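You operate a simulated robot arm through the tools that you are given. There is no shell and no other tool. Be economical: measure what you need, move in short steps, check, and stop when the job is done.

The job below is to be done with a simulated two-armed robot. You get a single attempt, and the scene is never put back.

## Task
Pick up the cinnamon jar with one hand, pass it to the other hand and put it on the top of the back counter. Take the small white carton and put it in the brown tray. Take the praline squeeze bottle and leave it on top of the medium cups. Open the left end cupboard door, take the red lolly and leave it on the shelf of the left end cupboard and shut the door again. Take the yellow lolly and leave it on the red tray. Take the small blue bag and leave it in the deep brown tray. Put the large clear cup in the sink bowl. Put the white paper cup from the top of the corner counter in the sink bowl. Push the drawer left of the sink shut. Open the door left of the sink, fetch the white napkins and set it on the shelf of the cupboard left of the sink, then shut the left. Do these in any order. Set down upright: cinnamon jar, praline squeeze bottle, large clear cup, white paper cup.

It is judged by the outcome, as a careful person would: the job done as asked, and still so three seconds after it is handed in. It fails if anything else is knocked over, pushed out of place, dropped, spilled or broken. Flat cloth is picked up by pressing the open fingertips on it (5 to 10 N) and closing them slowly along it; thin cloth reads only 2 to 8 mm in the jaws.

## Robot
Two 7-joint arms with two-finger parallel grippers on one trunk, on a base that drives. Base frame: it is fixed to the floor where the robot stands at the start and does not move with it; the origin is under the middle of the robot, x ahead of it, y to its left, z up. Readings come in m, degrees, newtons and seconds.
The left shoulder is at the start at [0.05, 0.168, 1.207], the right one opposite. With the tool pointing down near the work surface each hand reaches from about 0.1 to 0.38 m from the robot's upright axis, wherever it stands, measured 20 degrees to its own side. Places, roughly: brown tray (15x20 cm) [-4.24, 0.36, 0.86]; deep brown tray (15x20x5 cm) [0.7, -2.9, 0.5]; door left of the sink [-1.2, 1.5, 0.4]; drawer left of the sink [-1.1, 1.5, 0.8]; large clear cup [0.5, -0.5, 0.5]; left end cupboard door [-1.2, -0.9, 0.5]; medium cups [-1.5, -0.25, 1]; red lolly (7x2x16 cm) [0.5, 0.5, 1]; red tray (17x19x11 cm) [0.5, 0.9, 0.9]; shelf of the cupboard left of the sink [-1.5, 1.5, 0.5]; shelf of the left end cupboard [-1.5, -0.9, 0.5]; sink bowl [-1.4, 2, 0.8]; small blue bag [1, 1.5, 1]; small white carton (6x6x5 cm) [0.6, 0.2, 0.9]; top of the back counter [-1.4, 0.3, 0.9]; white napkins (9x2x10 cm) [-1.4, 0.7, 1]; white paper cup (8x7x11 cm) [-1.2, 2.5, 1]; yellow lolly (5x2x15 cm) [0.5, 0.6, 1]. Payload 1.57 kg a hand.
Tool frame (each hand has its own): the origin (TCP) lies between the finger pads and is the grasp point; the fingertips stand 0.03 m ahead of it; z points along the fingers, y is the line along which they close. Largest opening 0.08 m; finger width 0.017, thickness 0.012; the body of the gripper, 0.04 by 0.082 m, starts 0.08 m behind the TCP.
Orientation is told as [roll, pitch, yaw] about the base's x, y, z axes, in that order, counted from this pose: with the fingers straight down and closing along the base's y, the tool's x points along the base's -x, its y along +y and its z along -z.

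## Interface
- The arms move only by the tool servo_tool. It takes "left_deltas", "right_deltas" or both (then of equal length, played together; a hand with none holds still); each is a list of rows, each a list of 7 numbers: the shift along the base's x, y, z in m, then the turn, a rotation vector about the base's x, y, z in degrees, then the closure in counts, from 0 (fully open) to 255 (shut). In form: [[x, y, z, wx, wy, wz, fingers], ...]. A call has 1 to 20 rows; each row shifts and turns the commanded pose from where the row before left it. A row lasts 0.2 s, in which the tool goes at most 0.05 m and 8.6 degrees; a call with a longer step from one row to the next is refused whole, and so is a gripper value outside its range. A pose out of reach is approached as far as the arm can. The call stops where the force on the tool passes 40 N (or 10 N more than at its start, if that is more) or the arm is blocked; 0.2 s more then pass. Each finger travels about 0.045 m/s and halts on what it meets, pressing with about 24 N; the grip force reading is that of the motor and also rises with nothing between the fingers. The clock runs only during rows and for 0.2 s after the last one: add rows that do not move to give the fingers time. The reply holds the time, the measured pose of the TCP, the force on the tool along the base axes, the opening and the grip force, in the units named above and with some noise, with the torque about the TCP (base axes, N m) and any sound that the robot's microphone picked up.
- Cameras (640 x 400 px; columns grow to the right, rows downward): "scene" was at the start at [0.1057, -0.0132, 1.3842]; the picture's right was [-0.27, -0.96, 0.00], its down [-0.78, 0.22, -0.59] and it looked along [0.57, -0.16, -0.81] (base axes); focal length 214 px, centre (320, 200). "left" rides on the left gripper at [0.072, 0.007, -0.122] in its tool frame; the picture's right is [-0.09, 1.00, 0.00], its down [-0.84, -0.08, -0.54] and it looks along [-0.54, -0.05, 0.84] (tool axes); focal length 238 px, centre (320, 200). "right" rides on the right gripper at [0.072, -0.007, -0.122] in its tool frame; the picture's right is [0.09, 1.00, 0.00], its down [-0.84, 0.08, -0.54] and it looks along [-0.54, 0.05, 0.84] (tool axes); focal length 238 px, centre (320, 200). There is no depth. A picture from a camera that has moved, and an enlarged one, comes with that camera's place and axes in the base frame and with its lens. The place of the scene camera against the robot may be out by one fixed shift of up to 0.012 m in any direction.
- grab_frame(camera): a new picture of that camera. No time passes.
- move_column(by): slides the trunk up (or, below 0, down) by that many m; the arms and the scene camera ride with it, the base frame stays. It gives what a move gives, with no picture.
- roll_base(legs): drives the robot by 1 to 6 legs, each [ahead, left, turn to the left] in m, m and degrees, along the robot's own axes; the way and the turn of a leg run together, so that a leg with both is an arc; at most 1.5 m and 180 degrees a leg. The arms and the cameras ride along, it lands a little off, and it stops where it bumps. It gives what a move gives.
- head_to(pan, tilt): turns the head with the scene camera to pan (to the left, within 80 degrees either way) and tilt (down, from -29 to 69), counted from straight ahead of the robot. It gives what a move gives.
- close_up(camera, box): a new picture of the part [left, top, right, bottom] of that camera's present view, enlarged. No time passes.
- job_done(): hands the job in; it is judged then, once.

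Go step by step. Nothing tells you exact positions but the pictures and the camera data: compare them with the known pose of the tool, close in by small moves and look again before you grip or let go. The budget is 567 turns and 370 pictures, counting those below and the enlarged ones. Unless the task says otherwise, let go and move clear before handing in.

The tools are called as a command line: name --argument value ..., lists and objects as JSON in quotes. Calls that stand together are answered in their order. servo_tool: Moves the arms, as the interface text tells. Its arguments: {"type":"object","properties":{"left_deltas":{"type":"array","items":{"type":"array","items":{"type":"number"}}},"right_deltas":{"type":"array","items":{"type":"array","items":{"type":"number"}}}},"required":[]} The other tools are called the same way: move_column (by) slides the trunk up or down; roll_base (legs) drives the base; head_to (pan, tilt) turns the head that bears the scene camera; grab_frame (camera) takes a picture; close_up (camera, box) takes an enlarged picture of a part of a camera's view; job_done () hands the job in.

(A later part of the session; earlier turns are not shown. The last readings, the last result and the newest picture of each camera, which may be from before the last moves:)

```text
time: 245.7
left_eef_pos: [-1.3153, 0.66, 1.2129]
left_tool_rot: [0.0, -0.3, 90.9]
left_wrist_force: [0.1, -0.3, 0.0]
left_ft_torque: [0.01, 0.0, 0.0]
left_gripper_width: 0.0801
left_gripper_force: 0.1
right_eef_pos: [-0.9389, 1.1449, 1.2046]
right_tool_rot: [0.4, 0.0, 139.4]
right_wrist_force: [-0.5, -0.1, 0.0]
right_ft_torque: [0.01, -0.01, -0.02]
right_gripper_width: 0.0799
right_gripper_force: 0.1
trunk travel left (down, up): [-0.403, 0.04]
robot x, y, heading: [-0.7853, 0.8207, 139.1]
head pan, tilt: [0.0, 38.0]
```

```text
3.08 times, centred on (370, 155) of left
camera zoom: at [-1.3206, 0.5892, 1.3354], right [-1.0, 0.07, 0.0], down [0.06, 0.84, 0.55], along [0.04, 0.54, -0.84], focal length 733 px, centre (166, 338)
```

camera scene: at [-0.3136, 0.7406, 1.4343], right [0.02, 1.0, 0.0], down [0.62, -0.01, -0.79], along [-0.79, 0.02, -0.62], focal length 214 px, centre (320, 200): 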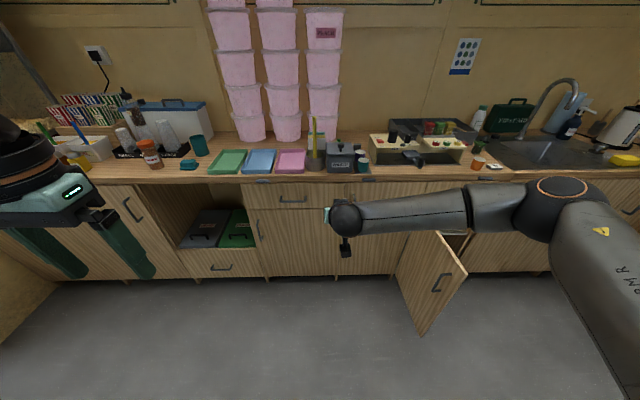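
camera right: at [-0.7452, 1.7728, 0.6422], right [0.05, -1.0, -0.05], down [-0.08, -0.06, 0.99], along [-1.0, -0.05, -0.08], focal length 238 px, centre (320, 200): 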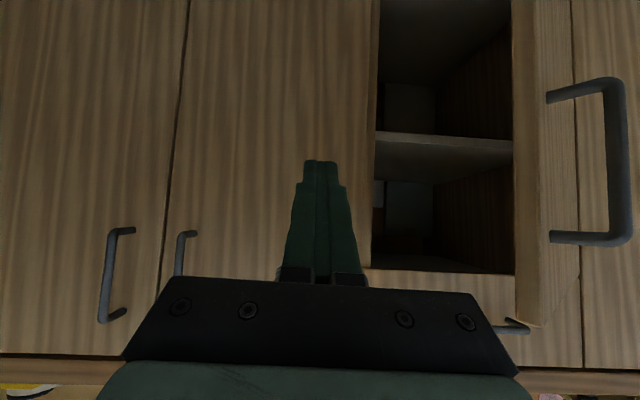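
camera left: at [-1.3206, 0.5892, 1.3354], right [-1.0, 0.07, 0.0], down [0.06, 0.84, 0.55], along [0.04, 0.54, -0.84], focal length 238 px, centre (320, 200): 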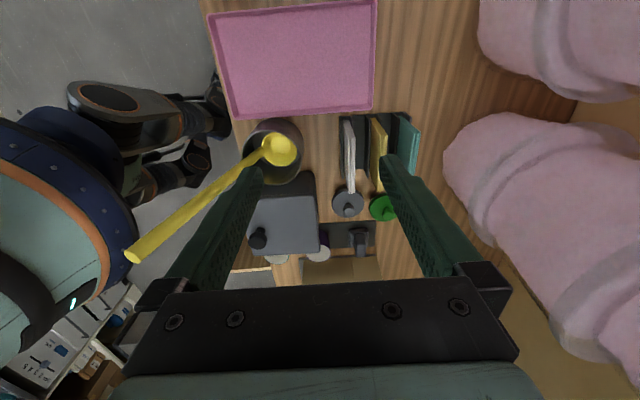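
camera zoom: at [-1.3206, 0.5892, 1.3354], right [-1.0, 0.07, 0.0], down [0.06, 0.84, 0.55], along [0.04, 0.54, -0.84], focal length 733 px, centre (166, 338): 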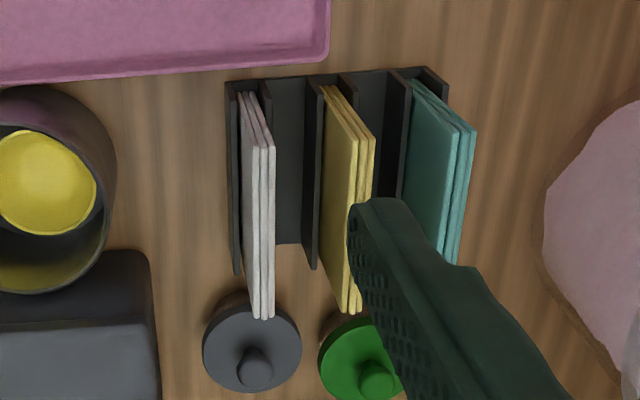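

The white stack stands in a divider holder: its top center is about (-1.357, 0.743, 1.011), slightly taller than dividers. Narrow the fingers to ~36 mm and move above.

servo_tool --left_deltas '[[-0.014, 0.028, 0, 0, 0, 0, 140], [-0.014, 0.028, 0, 0, 0, 0, 140], [-0.014, 0.027, 0, 0, 0, -0.9, 140], [0, 0, -0.04, 0, 0, 0, 140], [0, 0, -0.04, 0, 0, 0, 140], [0, 0, -0.04, 0, 0, 0, 140], [0, 0, 0, 0, 0, 0, 140]]'

grab_frame --camera "left"

```text
time: 247.3
left_eef_pos: [-1.3572, 0.7436, 1.0921]
left_tool_rot: [-0.1, -0.3, 90.2]
left_wrist_force: [0.2, 0.0, 0.3]
left_ft_torque: [-0.01, 0.02, 0.0]
left_gripper_width: 0.0361
left_gripper_force: 0.1
right_eef_pos: [-0.9393, 1.1432, 1.2045]
right_tool_rot: [0.6, 0.0, 139.5]
right_wrist_force: [-0.2, -0.1, 0.5]
right_ft_torque: [-0.02, 0.04, 0.03]
right_gripper_width: 0.0805
right_gripper_force: 0.1
trunk travel left (down, up): [-0.403, 0.04]
robot x, y, heading: [-0.7817, 0.8184, 139.4]
head pan, tilt: [0.0, 38.0]
```

```text
267 pictures are left
camera left: at [-1.3636, 0.6723, 1.2147], right [-1.0, 0.09, 0.0], down [0.08, 0.83, 0.55], along [0.05, 0.54, -0.84], focal length 238 px, centre (320, 200)
```

left: 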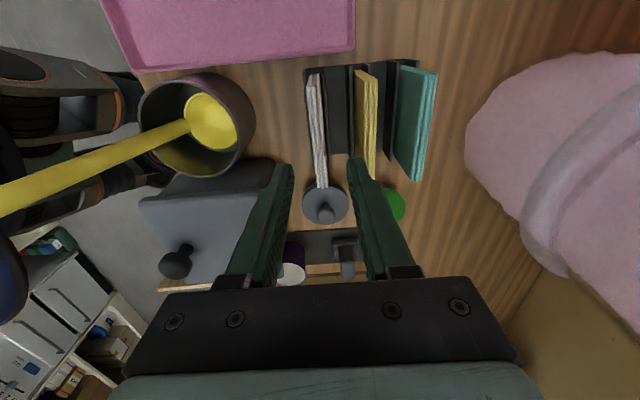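

Aligned. Narrow to 30 mm and descend.

servo_tool --left_deltas '[[0, 0, -0.02, 0, 0, 0, 159], [0, 0, -0.02, 0, 0, 0, 159], [0, 0, -0.01, 0, 0, 0, 159], [0, 0, 0, 0, 0, 0, 159]]'

grab_frame --camera "left"

```text
time: 248.3
left_eef_pos: [-1.3567, 0.7454, 1.0432]
left_tool_rot: [0.0, -0.4, 90.1]
left_wrist_force: [-0.1, 0.1, 0.1]
left_ft_torque: [0.02, -0.02, 0.02]
left_gripper_width: 0.0302
left_gripper_force: 0.1
right_eef_pos: [-0.9392, 1.1436, 1.204]
right_tool_rot: [0.6, 0.1, 139.4]
right_wrist_force: [0.4, -0.6, 0.5]
right_ft_torque: [-0.02, 0.0, 0.0]
right_gripper_width: 0.0799
right_gripper_force: 0.0
trunk travel left (down, up): [-0.403, 0.04]
robot x, y, heading: [-0.7855, 0.8153, 139.1]
head pan, tilt: [0.0, 38.0]
```

```text
266 pictures are left
camera left: at [-1.3634, 0.6732, 1.1652], right [-1.0, 0.09, 0.0], down [0.08, 0.83, 0.55], along [0.05, 0.54, -0.84], focal length 238 px, centre (320, 200)
```

left: 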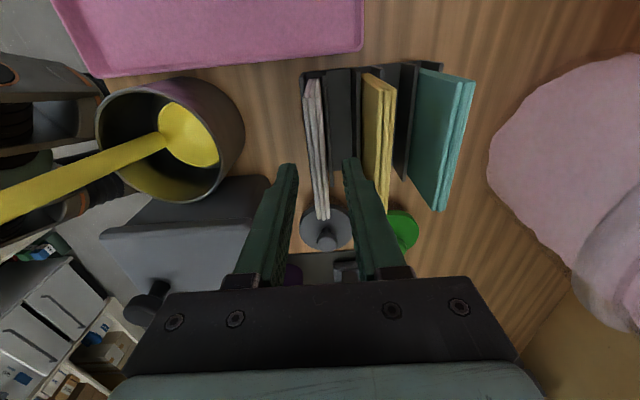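

servo_tool --left_deltas '[[0, 0, -0.015, 0, 0, 0, 159], [0, 0, -0.015, 0, 0, 0, 159], [0, 0, -0.012, 0, 0, 0, 159], [0, 0, 0, 0, 0, 0, 159], [0, 0, 0, 0, 0, 0, 190], [0, 0, 0, 0, 0, 0, 220], [0, 0, 0, 0, 0, 0, 245], [0, 0, 0, 0, 0, 0, 255]]'

grab_frame --camera "left"

```text
time: 250.1
left_eef_pos: [-1.3567, 0.7438, 1.0005]
left_tool_rot: [0.0, -0.3, 90.1]
left_wrist_force: [-0.3, -0.2, -0.4]
left_ft_torque: [0.0, 0.01, 0.04]
left_gripper_width: 0.0098
left_gripper_force: 12.0
right_eef_pos: [-0.9402, 1.144, 1.2049]
right_tool_rot: [0.6, 0.0, 139.5]
right_wrist_force: [0.1, 0.3, 0.4]
right_ft_torque: [-0.01, 0.04, 0.0]
right_gripper_width: 0.08
right_gripper_force: 0.0
trunk travel left (down, up): [-0.403, 0.04]
robot x, y, heading: [-0.7848, 0.8202, 139.3]
head pan, tilt: [0.0, 38.0]
```

```text
265 pictures are left
camera left: at [-1.3633, 0.6724, 1.1234], right [-1.0, 0.09, 0.0], down [0.08, 0.83, 0.55], along [0.05, 0.54, -0.84], focal length 238 px, centre (320, 200)
```

left: 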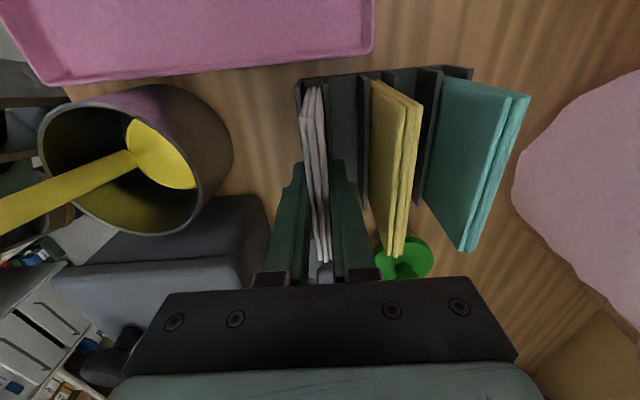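

Gripped at ~10 mm. Lift straight up.

servo_tool --left_deltas '[[0, 0, 0.01, 0, 0, 0, 255], [0, 0, 0.02, 0, 0, 0, 255], [0, 0, 0.03, 0, 0, 0, 255], [0, 0, 0.03, 0, 0, 0, 255], [0, 0, 0.03, 0, 0, 0, 255], [0, 0, 0.04, 0, 0, 0, 255], [0, 0, 0.04, 0, 0, 0, 255]]'

grab_frame --camera "left"

```text
time: 251.7
left_eef_pos: [-1.3552, 0.7442, 1.2022]
left_tool_rot: [0.1, -0.3, 90.1]
left_wrist_force: [-0.3, 0.0, -0.3]
left_ft_torque: [0.0, -0.01, 0.01]
left_gripper_width: 0.0101
left_gripper_force: 12.4
right_eef_pos: [-0.9381, 1.1451, 1.2047]
right_tool_rot: [0.6, 0.1, 139.5]
right_wrist_force: [0.4, 0.2, -0.1]
right_ft_torque: [0.03, -0.01, 0.01]
right_gripper_width: 0.08
right_gripper_force: 0.0
trunk travel left (down, up): [-0.403, 0.04]
robot x, y, heading: [-0.7864, 0.818, 139.1]
head pan, tilt: [0.0, 38.0]
```

```text
264 pictures are left
camera left: at [-1.3621, 0.6729, 1.3248], right [-1.0, 0.09, 0.0], down [0.08, 0.83, 0.55], along [0.05, 0.54, -0.84], focal length 238 px, centre (320, 200)
```

left: 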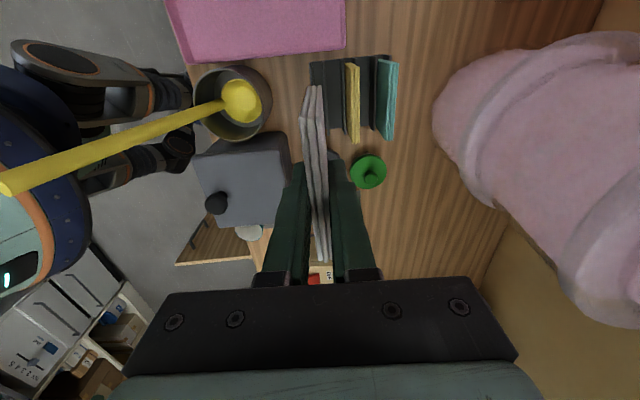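

Napkins are held. Retract, back off, face the counter squarely and move right past the open door to the cupboard.

servo_tool --left_deltas '[[0.03, 0.01, 0, 0, 0, 0, 255], [0.04, 0.01, 0, 0, 0, 0, 255], [0.04, 0.01, 0, 0, 0, 0, 255], [0.04, 0.01, 0, 0, 0, 0, 255], [0.03, 0.0, 0, 0, 0, 0, 255]]'

roll_base --legs '[[-0.3, -0.3, 0], [0, 0, 41], [0, -0.65, 0]]'

head_to --pan 10 --tilt 42

grab_frame --camera "scene"

```text
time: 252.9
left_eef_pos: [-1.1757, 0.7846, 1.2019]
left_tool_rot: [0.1, -0.3, 90.1]
left_wrist_force: [-0.6, -0.3, -0.3]
left_ft_torque: [-0.01, 0.01, -0.02]
left_gripper_width: 0.01
left_gripper_force: 12.1
right_eef_pos: [-0.9397, 1.1433, 1.2046]
right_tool_rot: [0.5, -0.1, 139.5]
right_wrist_force: [-1.6, 0.0, -0.5]
right_ft_torque: [0.02, 0.03, 0.01]
right_gripper_width: 0.08
right_gripper_force: 0.1
trunk travel left (down, up): [-0.403, 0.04]
robot x, y, heading: [-0.7808, 0.8192, 139.4]
head pan, tilt: [0.0, 38.0]
```

```text
time: 263.7
left_eef_pos: [-0.6402, 1.2175, 1.2017]
left_tool_rot: [0.0, -0.2, 131.0]
left_wrist_force: [0.3, -1.5, 1.0]
left_ft_torque: [0.02, 0.0, -0.02]
left_gripper_width: 0.0099
left_gripper_force: 12.6
right_eef_pos: [-0.6971, 1.6438, 1.2046]
right_tool_rot: [0.5, 0.0, -179.6]
right_wrist_force: [0.6, 0.0, -0.1]
right_ft_torque: [-0.04, -0.02, 0.02]
right_gripper_width: 0.0802
right_gripper_force: 0.2
trunk travel left (down, up): [-0.403, 0.04]
robot x, y, heading: [-0.3684, 1.4993, -179.8]
head pan, tilt: [0.0, 38.0]
```

```text
time: 264.5
left_eef_pos: [-0.6409, 1.2182, 1.2017]
left_tool_rot: [0.1, -0.3, 131.1]
left_wrist_force: [-0.7, -1.1, -0.1]
left_ft_torque: [0.0, -0.01, 0.0]
left_gripper_width: 0.01
left_gripper_force: 12.2
right_eef_pos: [-0.696, 1.643, 1.2038]
right_tool_rot: [0.5, 0.0, -179.6]
right_wrist_force: [-0.2, -0.6, 0.5]
right_ft_torque: [-0.04, 0.01, 0.03]
right_gripper_width: 0.0801
right_gripper_force: 0.0
trunk travel left (down, up): [-0.403, 0.04]
robot x, y, heading: [-0.3675, 1.5005, -180.4]
head pan, tilt: [10.0, 42.0]
```

```text
263 pictures are left
camera scene: at [-0.4933, 1.4911, 1.4285], right [-0.17, 0.98, 0.0], down [0.66, 0.12, -0.74], along [-0.73, -0.13, -0.67], focal length 214 px, centre (320, 200)
```

scene: 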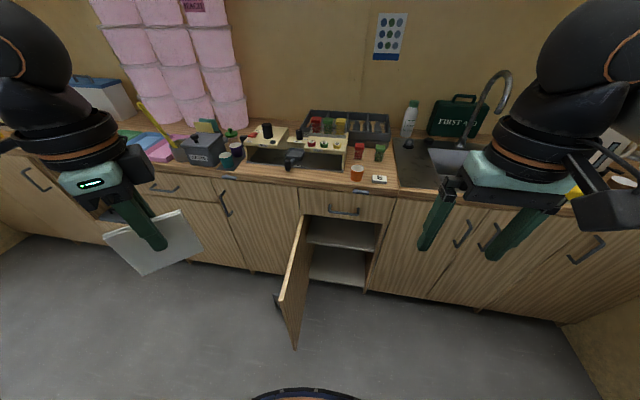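

Cupboard opening spans y 1.30–1.63, z 0.49–0.70. Shift right, lower the trunk, and rotate the left hand to lay the napkins flat (closing axis vertical, pointing forward).

roll_base --legs '[[0.08, -0.13, 0]]'

move_column --by -0.3

servo_tool --left_deltas '[[-0.01, 0.015, 0, 0, 0, -8, 255], [-0.01, 0.015, 0, 0, 0, -8, 255], [-0.01, 0.015, 0, 0, 0, -8, 255], [-0.01, 0.015, 0, 0, 0, -8, 255], [-0.01, 0.015, 0, 0, 0, -8, 255], [-0.01, 0.015, 0, 0, 8, 0, 255], [-0.01, 0.01, 0, 0, 8, 0, 255], [-0.01, 0.01, 0, 0, 8, 0, 255], [-0.02, 0.01, 0, 0, 8, 0, 255], [-0.02, 0.0, 0, 0, 8, 0, 255], [-0.02, 0.0, 0, 0, 8, 0, 255], [-0.02, 0.0, 0, 0, 8, 0, 255], [-0.02, 0.0, 0, 0, 8, 0, 255], [-0.02, 0, 0, 0, 6, 0, 255], [0, 0, 0, 0, 0, 0, 255]]'

grab_frame --camera "left"

grab_frame --camera "scene"

```text
time: 266.3
left_eef_pos: [-0.7195, 1.3499, 1.2018]
left_tool_rot: [0.0, -0.3, 131.1]
left_wrist_force: [0.4, 0.4, 0.0]
left_ft_torque: [-0.01, 0.0, 0.01]
left_gripper_width: 0.0099
left_gripper_force: 12.1
right_eef_pos: [-0.7758, 1.7752, 1.2038]
right_tool_rot: [0.7, 0.0, -179.6]
right_wrist_force: [-0.1, 0.2, -0.1]
right_ft_torque: [-0.01, 0.01, 0.0]
right_gripper_width: 0.08
right_gripper_force: 0.0
trunk travel left (down, up): [-0.403, 0.04]
robot x, y, heading: [-0.4417, 1.6297, 179.9]
head pan, tilt: [10.0, 42.0]
```

```text
time: 269.3
left_eef_pos: [-0.7203, 1.3487, 0.9016]
left_tool_rot: [-0.1, -0.4, 130.9]
left_wrist_force: [-0.2, -0.1, 0.0]
left_ft_torque: [-0.01, -0.02, -0.02]
left_gripper_width: 0.0102
left_gripper_force: 12.3
right_eef_pos: [-0.775, 1.7752, 0.9041]
right_tool_rot: [0.5, 0.0, -179.6]
right_wrist_force: [-0.9, -0.2, 0.9]
right_ft_torque: [0.0, -0.02, -0.01]
right_gripper_width: 0.0798
right_gripper_force: 0.1
trunk travel left (down, up): [-0.103, 0.34]
robot x, y, heading: [-0.4447, 1.6304, 179.8]
head pan, tilt: [10.0, 42.0]
```

```text
time: 272.5
left_eef_pos: [-0.921, 1.4676, 0.9014]
left_tool_rot: [70.1, -1.2, 90.2]
left_wrist_force: [0.8, 1.0, 0.3]
left_ft_torque: [-0.02, -0.02, 0.02]
left_gripper_width: 0.0101
left_gripper_force: 12.1
right_eef_pos: [-0.7755, 1.7739, 0.9046]
right_tool_rot: [0.5, 0.0, -179.6]
right_wrist_force: [-0.7, 0.0, -0.4]
right_ft_torque: [0.01, 0.0, 0.0]
right_gripper_width: 0.0799
right_gripper_force: 0.1
trunk travel left (down, up): [-0.103, 0.34]
robot x, y, heading: [-0.4464, 1.6275, 180.1]
head pan, tilt: [10.0, 42.0]
```

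```text
262 pictures are left
camera left: at [-0.808, 1.3958, 0.9488], right [-0.34, 0.07, 0.94], down [0.53, 0.84, 0.13], along [-0.77, 0.54, -0.32], focal length 238 px, centre (320, 200)
```

left: 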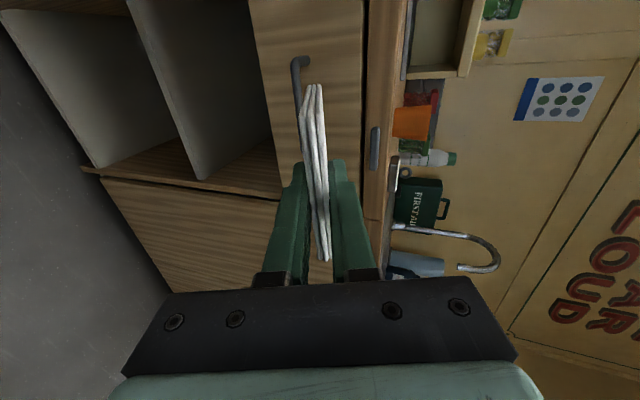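

```text
261 pictures are left
camera scene: at [-0.5727, 1.6215, 1.1284], right [-0.17, 0.98, 0.0], down [0.66, 0.12, -0.74], along [-0.73, -0.13, -0.67], focal length 214 px, centre (320, 200)
```

scene: 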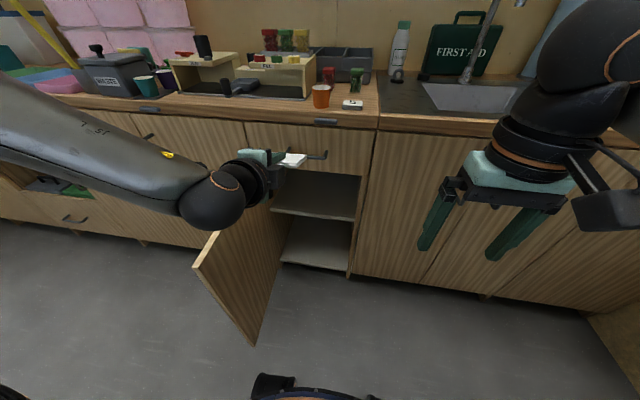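

Orientation is right. To keep the elbow clear of the open door, shift the base right 0.2 m while moving the hand back left, and lower.

move_column --by -0.1

roll_base --legs '[[0, -0.2, 0]]'

servo_tool --left_deltas '[[0, -0.03, -0.02, 0, 0, 0, 255], [0, -0.03, -0.02, 0, 0, 0, 255], [0, -0.03, -0.02, 0, 0, 0, 255], [0, -0.03, -0.03, 0, 0, 0, 255], [0, -0.03, -0.03, 0, 0, 0, 255], [0, -0.03, -0.03, 0, 0, 0, 255], [0, -0.02, -0.03, 0, 0, 0, 255], [0, 0, -0.03, 0, 0, 0, 255], [0, 0, 0, 0, 0, 0, 255]]'

grab_frame --camera "left"

grab_frame --camera "scene"

```text
time: 273.8
left_eef_pos: [-0.9189, 1.4685, 0.8014]
left_tool_rot: [70.0, -1.1, 90.1]
left_wrist_force: [-0.4, -0.1, 0.6]
left_ft_torque: [0.0, 0.01, 0.0]
left_gripper_width: 0.01
left_gripper_force: 11.3
right_eef_pos: [-0.7749, 1.7742, 0.8054]
right_tool_rot: [0.4, 0.1, -179.6]
right_wrist_force: [0.2, 0.6, -0.1]
right_ft_torque: [0.01, 0.01, -0.02]
right_gripper_width: 0.08
right_gripper_force: 0.0
trunk travel left (down, up): [-0.003, 0.44]
robot x, y, heading: [-0.444, 1.6301, 179.9]
head pan, tilt: [10.0, 42.0]
```

```text
time: 276.2
left_eef_pos: [-0.92, 1.6675, 0.802]
left_tool_rot: [70.0, -1.0, 90.1]
left_wrist_force: [0.6, 0.6, 0.1]
left_ft_torque: [-0.04, -0.01, -0.03]
left_gripper_width: 0.0098
left_gripper_force: 11.4
right_eef_pos: [-0.7754, 1.9728, 0.8038]
right_tool_rot: [0.4, 0.1, -179.6]
right_wrist_force: [0.1, -0.3, 0.5]
right_ft_torque: [0.01, -0.01, -0.04]
right_gripper_width: 0.08
right_gripper_force: 0.0
trunk travel left (down, up): [-0.003, 0.44]
robot x, y, heading: [-0.4465, 1.8315, -179.8]
head pan, tilt: [10.0, 42.0]
```

```text
time: 278.2
left_eef_pos: [-0.9194, 1.4658, 0.5904]
left_tool_rot: [70.1, -1.0, 90.2]
left_wrist_force: [0.2, -0.1, -0.1]
left_ft_torque: [0.0, 0.0, -0.02]
left_gripper_width: 0.0099
left_gripper_force: 11.7
right_eef_pos: [-0.7757, 1.9718, 0.8043]
right_tool_rot: [0.5, 0.0, -179.5]
right_wrist_force: [-0.6, 1.4, 0.8]
right_ft_torque: [0.01, -0.02, -0.04]
right_gripper_width: 0.0802
right_gripper_force: 0.1
trunk travel left (down, up): [-0.003, 0.44]
robot x, y, heading: [-0.4436, 1.8279, -180.0]
head pan, tilt: [10.0, 42.0]
```

```text
260 pictures are left
camera left: at [-0.8072, 1.3934, 0.6385], right [-0.34, 0.07, 0.94], down [0.53, 0.84, 0.13], along [-0.77, 0.54, -0.32], focal length 238 px, centre (320, 200)
```

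left: 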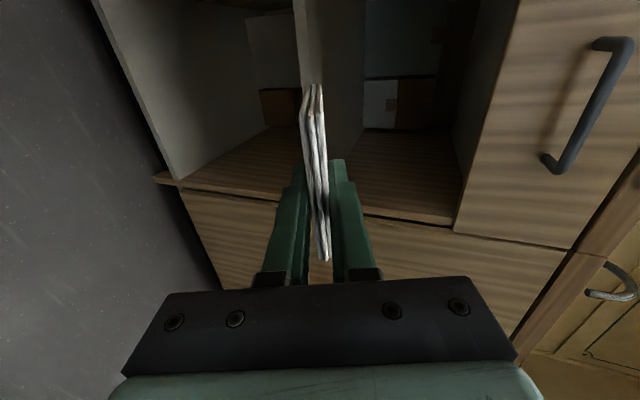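

```text
259 pictures are left
camera scene: at [-0.5726, 1.8201, 1.0284], right [-0.17, 0.98, 0.0], down [0.66, 0.12, -0.74], along [-0.73, -0.13, -0.67], focal length 214 px, centre (320, 200)
```

scene: 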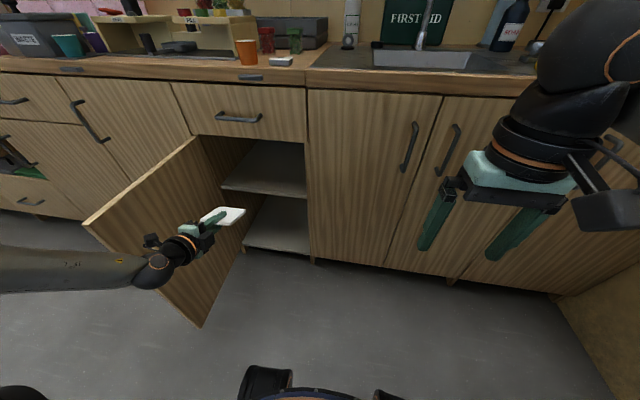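

Extend the arm forward first (keeps the elbow away from the door), then drive in.

servo_tool --left_deltas '[[-0.03, 0, 0, 0, 0, 0, 255], [-0.03, 0, 0, 0, 0, 0, 255], [-0.03, 0, -0.005, 0, 0, 0, 255], [-0.03, 0, -0.005, 0, 0, 0, 255], [-0.02, 0, -0.005, 0, 0, 0, 255], [0, 0, 0, 0, 0, 0, 255]]'

grab_frame --camera "scene"

```text
time: 279.6
left_eef_pos: [-1.0535, 1.4657, 0.5884]
left_tool_rot: [70.0, -1.0, 90.1]
left_wrist_force: [-0.1, 0.2, 0.1]
left_ft_torque: [-0.02, 0.0, -0.01]
left_gripper_width: 0.0099
left_gripper_force: 11.9
left hand out of reach, approached as far as the arm can: row 5
right_eef_pos: [-0.7759, 1.9722, 0.8046]
right_tool_rot: [0.6, 0.0, -179.6]
right_wrist_force: [-1.3, 0.6, -0.2]
right_ft_torque: [-0.02, 0.0, 0.01]
right_gripper_width: 0.08
right_gripper_force: 0.0
trunk travel left (down, up): [-0.003, 0.44]
robot x, y, heading: [-0.4473, 1.8272, -180.1]
head pan, tilt: [10.0, 42.0]
```

```text
258 pictures are left
camera scene: at [-0.5726, 1.8202, 1.0284], right [-0.17, 0.98, 0.0], down [0.66, 0.12, -0.74], along [-0.73, -0.13, -0.67], focal length 214 px, centre (320, 200)
```

scene: 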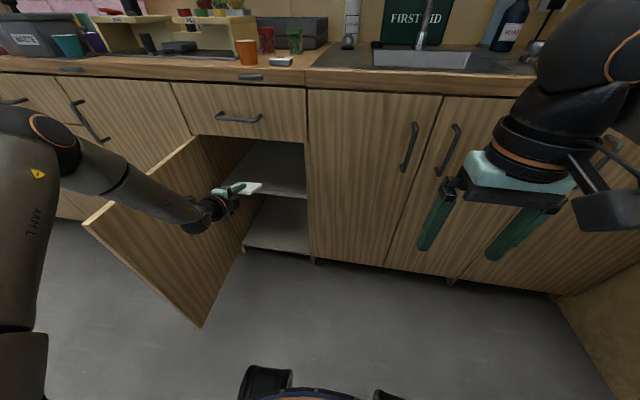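

The elbow is above the hand, clear of the door. Drive forward 0.16 m.

roll_base --legs '[[0.155, 0, 0]]'

grab_frame --camera "left"

grab_frame --camera "scene"

```text
time: 280.9
left_eef_pos: [-1.2065, 1.4639, 0.5881]
left_tool_rot: [70.0, -1.0, 90.4]
left_wrist_force: [1.2, 0.8, -0.2]
left_ft_torque: [-0.01, -0.01, -0.03]
left_gripper_width: 0.0099
left_gripper_force: 11.9
right_eef_pos: [-0.9291, 1.9709, 0.8044]
right_tool_rot: [0.5, -0.1, -179.5]
right_wrist_force: [0.6, -0.2, 0.8]
right_ft_torque: [-0.01, 0.0, 0.02]
right_gripper_width: 0.0801
right_gripper_force: 0.0
trunk travel left (down, up): [-0.003, 0.44]
robot x, y, heading: [-0.6007, 1.8264, -179.7]
head pan, tilt: [10.0, 42.0]
```

```text
257 pictures are left
camera left: at [-1.0948, 1.3917, 0.6361], right [-0.34, 0.07, 0.94], down [0.53, 0.84, 0.13], along [-0.78, 0.54, -0.33], focal length 238 px, centre (320, 200)
```

left: 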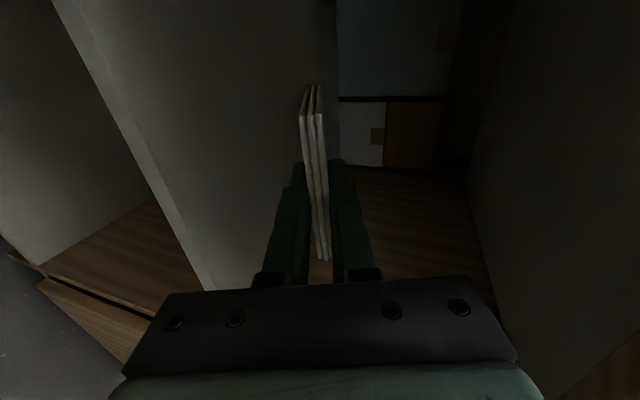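

```text
256 pictures are left
camera scene: at [-0.7264, 1.8196, 1.0284], right [-0.18, 0.98, 0.0], down [0.66, 0.12, -0.74], along [-0.73, -0.13, -0.67], focal length 214 px, centre (320, 200)
```

scene: 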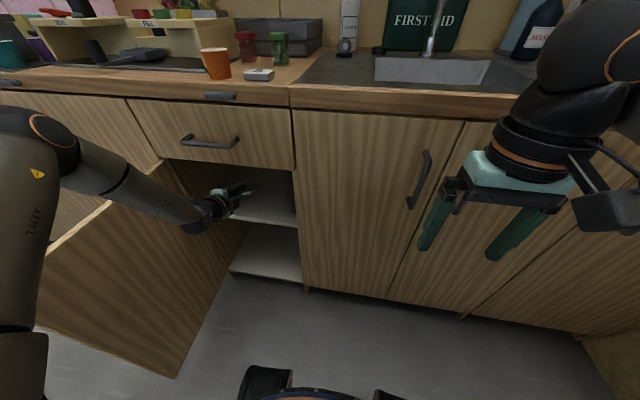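

Over the shelf. Lower until the napkins touch.

servo_tool --left_deltas '[[0, 0, -0.015, 0, 0, 0, 255], [0, 0, -0.015, 0, 0, 0, 255], [0, 0, -0.015, 0, 0, 0, 255], [0, 0, 0, 0, 0, 0, 255]]'

grab_frame --camera "left"

```text
time: 281.9
left_eef_pos: [-1.1903, 1.46, 0.5796]
left_tool_rot: [69.9, -0.9, 90.2]
left_wrist_force: [-1.0, 0.7, -0.7]
left_ft_torque: [0.0, -0.02, -0.01]
left_gripper_width: 0.0103
left_gripper_force: 11.8
left hand out of reach, approached as far as the arm can: row 1, 2, 3
right_eef_pos: [-0.9308, 1.9713, 0.8041]
right_tool_rot: [0.5, 0.0, -179.4]
right_wrist_force: [0.0, 0.3, -0.3]
right_ft_torque: [-0.01, -0.01, -0.03]
right_gripper_width: 0.0801
right_gripper_force: 0.0
trunk travel left (down, up): [-0.003, 0.44]
robot x, y, heading: [-0.6002, 1.8269, -179.6]
head pan, tilt: [10.0, 42.0]
```

```text
255 pictures are left
camera left: at [-1.0779, 1.3877, 0.6278], right [-0.34, 0.07, 0.94], down [0.53, 0.84, 0.13], along [-0.77, 0.54, -0.33], focal length 238 px, centre (320, 200)
```

left: 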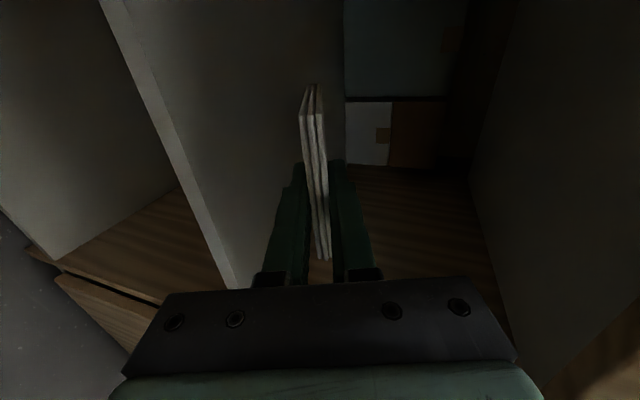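

The arm is over-extended; retract it a bit, move the base forward, then lower.

servo_tool --left_deltas '[[0.03, 0, 0.005, 0, 0, 0, 255], [0.03, 0, 0, 0, 0, 0, 255], [0, 0, 0, 0, 0, 0, 255]]'

roll_base --legs '[[0.1, 0, 0]]'

servo_tool --left_deltas '[[0, 0, -0.015, 0, 0, 0, 255], [0, 0, -0.015, 0, 0, 0, 255], [0, 0, -0.01, 0, 0, 0, 255], [0, 0, 0, 0, 0, 0, 255]]'

grab_frame --camera "left"

```text
time: 282.8
left_eef_pos: [-1.13, 1.4597, 0.5854]
left_tool_rot: [70.0, -1.0, 90.2]
left_wrist_force: [-0.2, 0.1, -0.2]
left_ft_torque: [0.02, 0.01, 0.01]
left_gripper_width: 0.0103
left_gripper_force: 11.9
right_eef_pos: [-0.9303, 1.9711, 0.805]
right_tool_rot: [0.5, -0.1, -179.4]
right_wrist_force: [0.5, 0.5, 0.3]
right_ft_torque: [0.02, 0.0, 0.0]
right_gripper_width: 0.0802
right_gripper_force: 0.1
trunk travel left (down, up): [-0.003, 0.44]
robot x, y, heading: [-0.5951, 1.8294, -179.7]
head pan, tilt: [10.0, 42.0]
```

```text
time: 283.9
left_eef_pos: [-1.2281, 1.4609, 0.5841]
left_tool_rot: [69.9, -1.0, 90.2]
left_wrist_force: [0.0, 0.1, 0.3]
left_ft_torque: [0.01, 0.01, 0.02]
left_gripper_width: 0.0097
left_gripper_force: 12.3
right_eef_pos: [-1.0289, 1.9717, 0.805]
right_tool_rot: [0.4, 0.0, -179.4]
right_wrist_force: [-0.4, -0.2, 0.3]
right_ft_torque: [-0.02, 0.02, 0.01]
right_gripper_width: 0.0799
right_gripper_force: 0.1
trunk travel left (down, up): [-0.003, 0.44]
robot x, y, heading: [-0.6986, 1.8278, -179.7]
head pan, tilt: [10.0, 42.0]
```

```text
time: 284.9
left_eef_pos: [-1.2284, 1.4592, 0.5633]
left_tool_rot: [70.0, -1.1, 90.2]
left_wrist_force: [0.1, -0.6, 0.0]
left_ft_torque: [0.01, 0.02, 0.0]
left_gripper_width: 0.0098
left_gripper_force: 11.6
left hand out of reach, approached as far as the arm can: row 2, 3
right_eef_pos: [-1.0276, 1.9718, 0.8043]
right_tool_rot: [0.4, 0.0, -179.5]
right_wrist_force: [-0.9, -0.4, -0.8]
right_ft_torque: [0.0, 0.01, -0.02]
right_gripper_width: 0.0801
right_gripper_force: 0.0
trunk travel left (down, up): [-0.003, 0.44]
robot x, y, heading: [-0.7004, 1.8276, -179.7]
head pan, tilt: [10.0, 42.0]
```

```text
254 pictures are left
camera left: at [-1.1157, 1.3878, 0.6106], right [-0.34, 0.07, 0.94], down [0.53, 0.84, 0.13], along [-0.77, 0.54, -0.33], focal length 238 px, centre (320, 200)
```

left: 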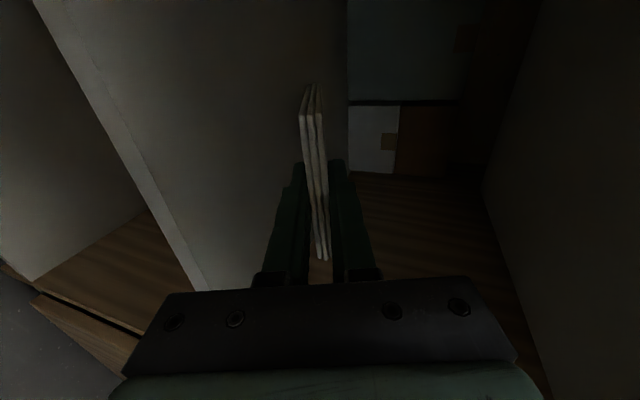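

Pitch the hand down 12° more so the front edge of the napkins reaches the shelf.

servo_tool --left_deltas '[[0, 0, 0, 0, -6, 0, 255], [0, 0, 0, 0, -6, 0, 255], [0, 0, 0, 0, 0, 0, 255]]'

servo_tool --left_deltas '[[0, 0, -0.008, 0, 0, 0, 255], [0, 0, -0.006, 0, 0, 0, 255], [0, 0, 0, 0, 0, 0, 255]]'

grab_frame --camera "left"

```text
time: 285.7
left_eef_pos: [-1.2283, 1.4603, 0.5627]
left_tool_rot: [57.9, -0.9, 90.3]
left_wrist_force: [-0.3, -1.1, 0.2]
left_ft_torque: [0.03, 0.0, 0.01]
left_gripper_width: 0.0101
left_gripper_force: 12.2
right_eef_pos: [-1.0281, 1.9717, 0.8039]
right_tool_rot: [0.5, 0.0, -179.3]
right_wrist_force: [0.2, -0.1, 0.1]
right_ft_torque: [0.0, 0.0, 0.05]
right_gripper_width: 0.08
right_gripper_force: 0.1
trunk travel left (down, up): [-0.003, 0.44]
robot x, y, heading: [-0.6997, 1.8283, -179.7]
head pan, tilt: [10.0, 42.0]
```

```text
time: 286.5
left_eef_pos: [-1.2275, 1.4594, 0.549]
left_tool_rot: [57.8, -1.1, 90.6]
left_wrist_force: [-0.5, -0.1, 0.4]
left_ft_torque: [0.01, 0.0, -0.01]
left_gripper_width: 0.0099
left_gripper_force: 12.1
right_eef_pos: [-1.0288, 1.9718, 0.8039]
right_tool_rot: [0.5, -0.1, -179.4]
right_wrist_force: [0.9, 0.1, 0.1]
right_ft_torque: [0.03, -0.01, 0.01]
right_gripper_width: 0.0798
right_gripper_force: 0.0
trunk travel left (down, up): [-0.003, 0.44]
robot x, y, heading: [-0.6991, 1.827, -179.8]
head pan, tilt: [10.0, 42.0]
```

```text
253 pictures are left
camera left: at [-1.1277, 1.3877, 0.6189], right [-0.53, 0.07, 0.85], down [0.49, 0.84, 0.24], along [-0.69, 0.54, -0.48], focal length 238 px, centre (320, 200)
```

left: 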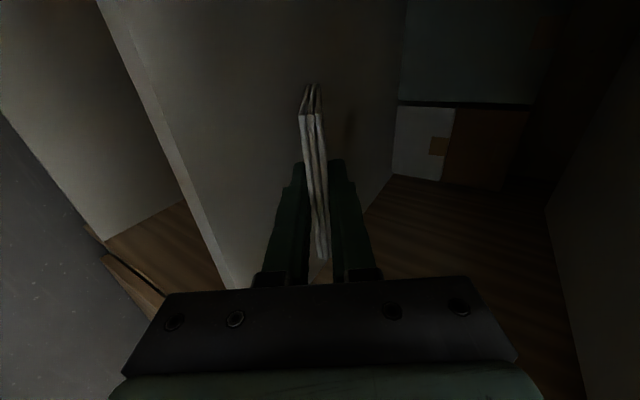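

servo_tool --left_deltas '[[0, 0, -0.007, 0, 0, 0, 255], [0, 0, -0.005, 0, 0, 0, 255], [0, 0, 0, 0, 0, 0, 255]]'

servo_tool --left_deltas '[[0, 0, -0.006, 0, 0, 0, 255], [0, 0, 0, 0, 0, 0, 255]]'

close_up --camera "left" --box '[220, 60, 420, 300]'

```text
time: 287.3
left_eef_pos: [-1.2292, 1.458, 0.5351]
left_tool_rot: [58.0, -1.0, 90.6]
left_wrist_force: [-0.3, 0.4, -0.2]
left_ft_torque: [-0.05, 0.02, 0.02]
left_gripper_width: 0.0102
left_gripper_force: 12.1
right_eef_pos: [-1.0283, 1.9711, 0.8034]
right_tool_rot: [0.5, 0.0, -179.5]
right_wrist_force: [-0.2, -0.4, -0.4]
right_ft_torque: [0.02, 0.01, -0.04]
right_gripper_width: 0.0798
right_gripper_force: 0.2
trunk travel left (down, up): [-0.003, 0.44]
robot x, y, heading: [-0.6982, 1.8286, -180.2]
head pan, tilt: [10.0, 42.0]
```

```text
time: 287.9
left_eef_pos: [-1.228, 1.4584, 0.5304]
left_tool_rot: [58.0, -0.9, 90.5]
left_wrist_force: [-0.2, 0.1, -0.1]
left_ft_torque: [-0.03, -0.01, -0.03]
left_gripper_width: 0.0098
left_gripper_force: 12.1
right_eef_pos: [-1.0275, 1.9698, 0.8035]
right_tool_rot: [0.5, 0.0, -179.6]
right_wrist_force: [-1.0, -0.3, 0.5]
right_ft_torque: [-0.02, 0.03, 0.0]
right_gripper_width: 0.0798
right_gripper_force: 0.0
trunk travel left (down, up): [-0.003, 0.44]
robot x, y, heading: [-0.6976, 1.828, -180.0]
head pan, tilt: [10.0, 42.0]
```

```text
1.67 times, centred on (320, 180) of left
camera zoom: at [-1.1281, 1.3874, 0.6009], right [-0.53, 0.07, 0.85], down [0.49, 0.84, 0.24], along [-0.69, 0.54, -0.48], focal length 397 px, centre (320, 233)
```

zoom: 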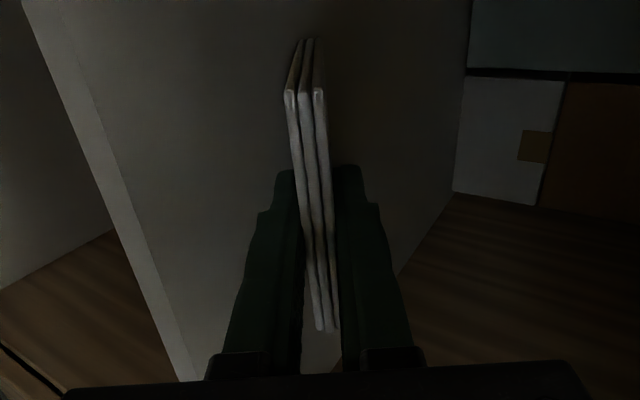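

servo_tool --left_deltas '[[0, 0, -0.006, 0, 0, 0, 255], [0, 0, 0, 0, 0, 0, 255]]'

servo_tool --left_deltas '[[0, 0, -0.006, 0, 0, 0, 255], [0, 0, 0, 0, 0, 0, 255]]'

close_up --camera "left" --box '[220, 60, 420, 300]'

```text
time: 288.5
left_eef_pos: [-1.2277, 1.4599, 0.527]
left_tool_rot: [58.1, -1.0, 90.4]
left_wrist_force: [0.4, 0.3, -0.9]
left_ft_torque: [-0.02, -0.01, -0.02]
left_gripper_width: 0.01
left_gripper_force: 11.6
right_eef_pos: [-1.0286, 1.9706, 0.8038]
right_tool_rot: [0.5, 0.0, -179.5]
right_wrist_force: [-0.3, 0.3, 0.0]
right_ft_torque: [0.01, -0.01, 0.0]
right_gripper_width: 0.0804
right_gripper_force: 0.0
trunk travel left (down, up): [-0.003, 0.44]
robot x, y, heading: [-0.6994, 1.8239, -179.7]
head pan, tilt: [10.0, 42.0]
```

```text
time: 289.1
left_eef_pos: [-1.229, 1.459, 0.5277]
left_tool_rot: [58.0, -1.1, 90.3]
left_wrist_force: [-0.1, 0.4, -0.3]
left_ft_torque: [0.02, 0.0, 0.01]
left_gripper_width: 0.0096
left_gripper_force: 11.8
left hand out of reach, approached as far as the arm can: row 1
right_eef_pos: [-1.0287, 1.9707, 0.8048]
right_tool_rot: [0.5, 0.0, -179.4]
right_wrist_force: [-0.3, 0.6, -0.5]
right_ft_torque: [0.01, 0.04, -0.02]
right_gripper_width: 0.0801
right_gripper_force: 0.1
trunk travel left (down, up): [-0.003, 0.44]
robot x, y, heading: [-0.6985, 1.8284, -179.9]
head pan, tilt: [10.0, 42.0]
```

```text
1.67 times, centred on (320, 180) of left
camera zoom: at [-1.1276, 1.3873, 0.5967], right [-0.53, 0.07, 0.85], down [0.49, 0.84, 0.24], along [-0.69, 0.54, -0.48], focal length 397 px, centre (320, 233)
```

zoom: 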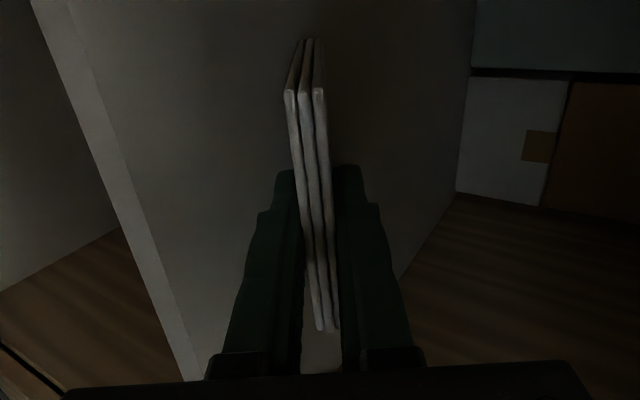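

servo_tool --left_deltas '[[0, 0, 0, 0, -6, 0, 255], [0, 0, -0.006, 0, 0, 0, 255], [0, 0, 0, 0, 0, 0, 255]]'

servo_tool --left_deltas '[[0, 0, -0.008, 0, 0, 0, 255], [0, 0, 0, 0, 0, 0, 255]]'

grab_frame --camera "left"

```text
time: 289.9
left_eef_pos: [-1.2278, 1.4601, 0.5229]
left_tool_rot: [52.2, -0.8, 90.5]
left_wrist_force: [2.7, 0.4, 12.8]
left_ft_torque: [-0.13, 0.76, 0.01]
left_gripper_width: 0.0156
left_gripper_force: 12.1
right_eef_pos: [-1.027, 1.9715, 0.8045]
right_tool_rot: [0.6, -0.1, -179.3]
right_wrist_force: [-0.3, 0.3, 0.6]
right_ft_torque: [-0.02, -0.01, -0.02]
right_gripper_width: 0.0801
right_gripper_force: 0.1
trunk travel left (down, up): [-0.003, 0.44]
robot x, y, heading: [-0.7031, 1.8315, -179.6]
head pan, tilt: [10.0, 42.0]
```

```text
time: 290.5
left_eef_pos: [-1.2266, 1.4591, 0.5154]
left_tool_rot: [52.2, -0.9, 90.5]
left_wrist_force: [13.0, 0.5, 23.6]
left_ft_torque: [-0.15, 0.47, 0.09]
left_gripper_width: 0.0212
left_gripper_force: 12.1
right_eef_pos: [-1.027, 1.971, 0.8042]
right_tool_rot: [0.6, -0.2, -179.4]
right_wrist_force: [0.0, -0.2, -0.4]
right_ft_torque: [-0.01, -0.03, 0.02]
right_gripper_width: 0.0801
right_gripper_force: 0.1
trunk travel left (down, up): [-0.003, 0.44]
robot x, y, heading: [-0.7002, 1.8262, -180.0]
head pan, tilt: [10.0, 42.0]
```

```text
250 pictures are left
camera left: at [-1.1344, 1.3878, 0.5957], right [-0.61, 0.07, 0.79], down [0.47, 0.84, 0.28], along [-0.64, 0.54, -0.55], focal length 238 px, centre (320, 200)
```

left: 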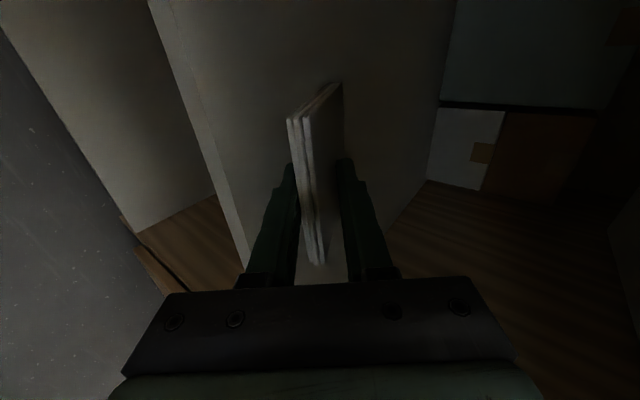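

Contact: the napkins are rotating flat in the grip. Release gently and back out along the tool.

servo_tool --left_deltas '[[0, 0, 0, 0, 0, 0, 200], [0, 0, 0, 0, 0, 0, 160], [0, 0, 0, 0, 0, 0, 120], [0, 0, 0, 0, 0, 0, 100], [0, 0, 0, 0, 0, 0, 100]]'

grab_frame --camera "left"

```text
time: 291.7
left_eef_pos: [-1.2296, 1.4598, 0.52]
left_tool_rot: [52.9, -0.7, 90.6]
left_wrist_force: [7.0, -1.2, 31.6]
left_ft_torque: [-0.14, 0.03, -0.02]
left_gripper_width: 0.0293
left_gripper_force: 0.1
right_eef_pos: [-1.0264, 1.9724, 0.8052]
right_tool_rot: [0.6, -0.2, -179.4]
right_wrist_force: [0.0, -0.8, 0.9]
right_ft_torque: [0.03, 0.03, -0.01]
right_gripper_width: 0.0801
right_gripper_force: 0.1
trunk travel left (down, up): [-0.003, 0.44]
robot x, y, heading: [-0.6946, 1.8265, -179.8]
head pan, tilt: [10.0, 42.0]
```

```text
249 pictures are left
camera left: at [-1.1362, 1.388, 0.5979], right [-0.6, 0.08, 0.79], down [0.47, 0.84, 0.28], along [-0.64, 0.54, -0.54], focal length 238 px, centre (320, 200)
```

left: 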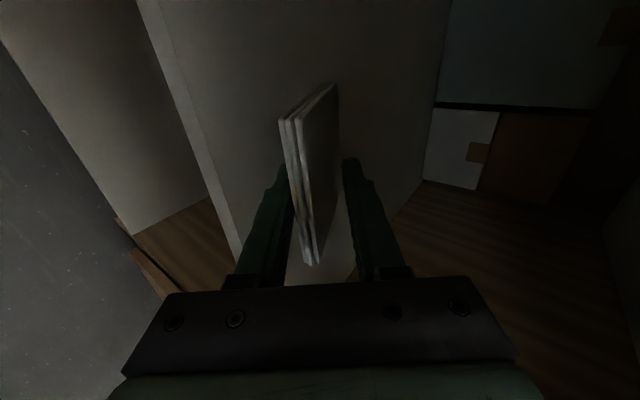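

The lower finger presses on the shelf; raise a little while opening, then back out.

servo_tool --left_deltas '[[0, 0, 0.01, 0, 0, 0, 100], [0.004, 0, 0.006, 0, 0, 0, 80], [0, 0, 0, 0, 0, 0, 80]]'

grab_frame --camera "left"

```text
time: 292.5
left_eef_pos: [-1.2227, 1.4596, 0.5273]
left_tool_rot: [51.8, -0.9, 90.5]
left_wrist_force: [-2.9, 2.2, 3.8]
left_ft_torque: [0.06, 0.15, -0.07]
left_gripper_width: 0.0508
left_gripper_force: 0.1
right_eef_pos: [-1.0285, 1.971, 0.8045]
right_tool_rot: [0.6, 0.1, -179.4]
right_wrist_force: [0.4, 1.2, -0.6]
right_ft_torque: [-0.01, 0.01, -0.01]
right_gripper_width: 0.08
right_gripper_force: 0.0
trunk travel left (down, up): [-0.003, 0.44]
robot x, y, heading: [-0.6985, 1.8275, -179.8]
head pan, tilt: [10.0, 42.0]
```

```text
248 pictures are left
camera left: at [-1.1303, 1.3872, 0.608], right [-0.62, 0.07, 0.78], down [0.47, 0.84, 0.29], along [-0.63, 0.54, -0.55], focal length 238 px, centre (320, 200)
```

left: 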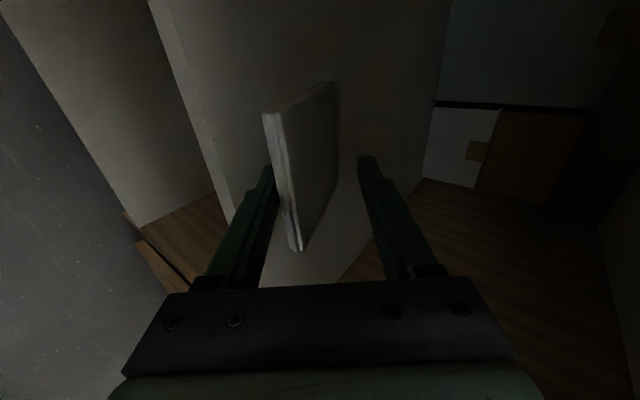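

servo_tool --left_deltas '[[0.01, 0, 0.002, 0, 0, 0, 80], [0.015, 0, 0.002, 0, 0, 0, 80], [0.02, 0, 0.002, 0, 0, 0, 80], [0.02, 0, 0.002, 0, 0, 0, 80], [0.02, 0, 0.002, 0, 0, 0, 80], [0.02, 0, 0.002, 0, 0, 0, 80]]'

grab_frame --camera "left"

```text
time: 293.9
left_eef_pos: [-1.1181, 1.4599, 0.5406]
left_tool_rot: [52.0, -1.0, 90.4]
left_wrist_force: [0.3, 0.3, -0.8]
left_ft_torque: [0.01, 0.0, 0.03]
left_gripper_width: 0.0548
left_gripper_force: 0.0
right_eef_pos: [-1.0289, 1.9715, 0.8056]
right_tool_rot: [0.6, -0.1, -179.3]
right_wrist_force: [-1.3, -0.3, -0.4]
right_ft_torque: [-0.01, -0.01, 0.01]
right_gripper_width: 0.0799
right_gripper_force: 0.0
trunk travel left (down, up): [-0.003, 0.44]
robot x, y, heading: [-0.6933, 1.8272, -179.9]
head pan, tilt: [10.0, 42.0]
```

```text
247 pictures are left
camera left: at [-1.0264, 1.3878, 0.6206], right [-0.61, 0.07, 0.79], down [0.47, 0.84, 0.29], along [-0.64, 0.54, -0.55], focal length 238 px, centre (320, 200)
```

left: 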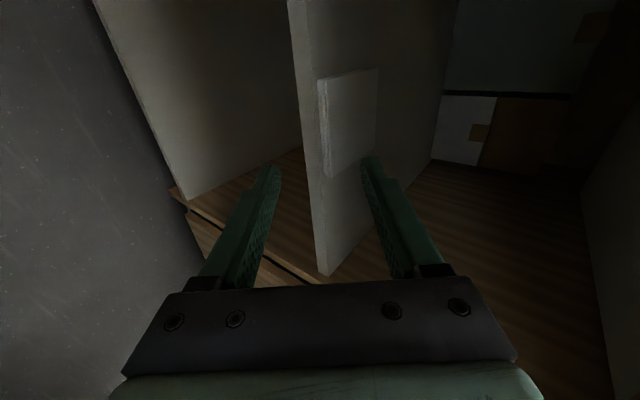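

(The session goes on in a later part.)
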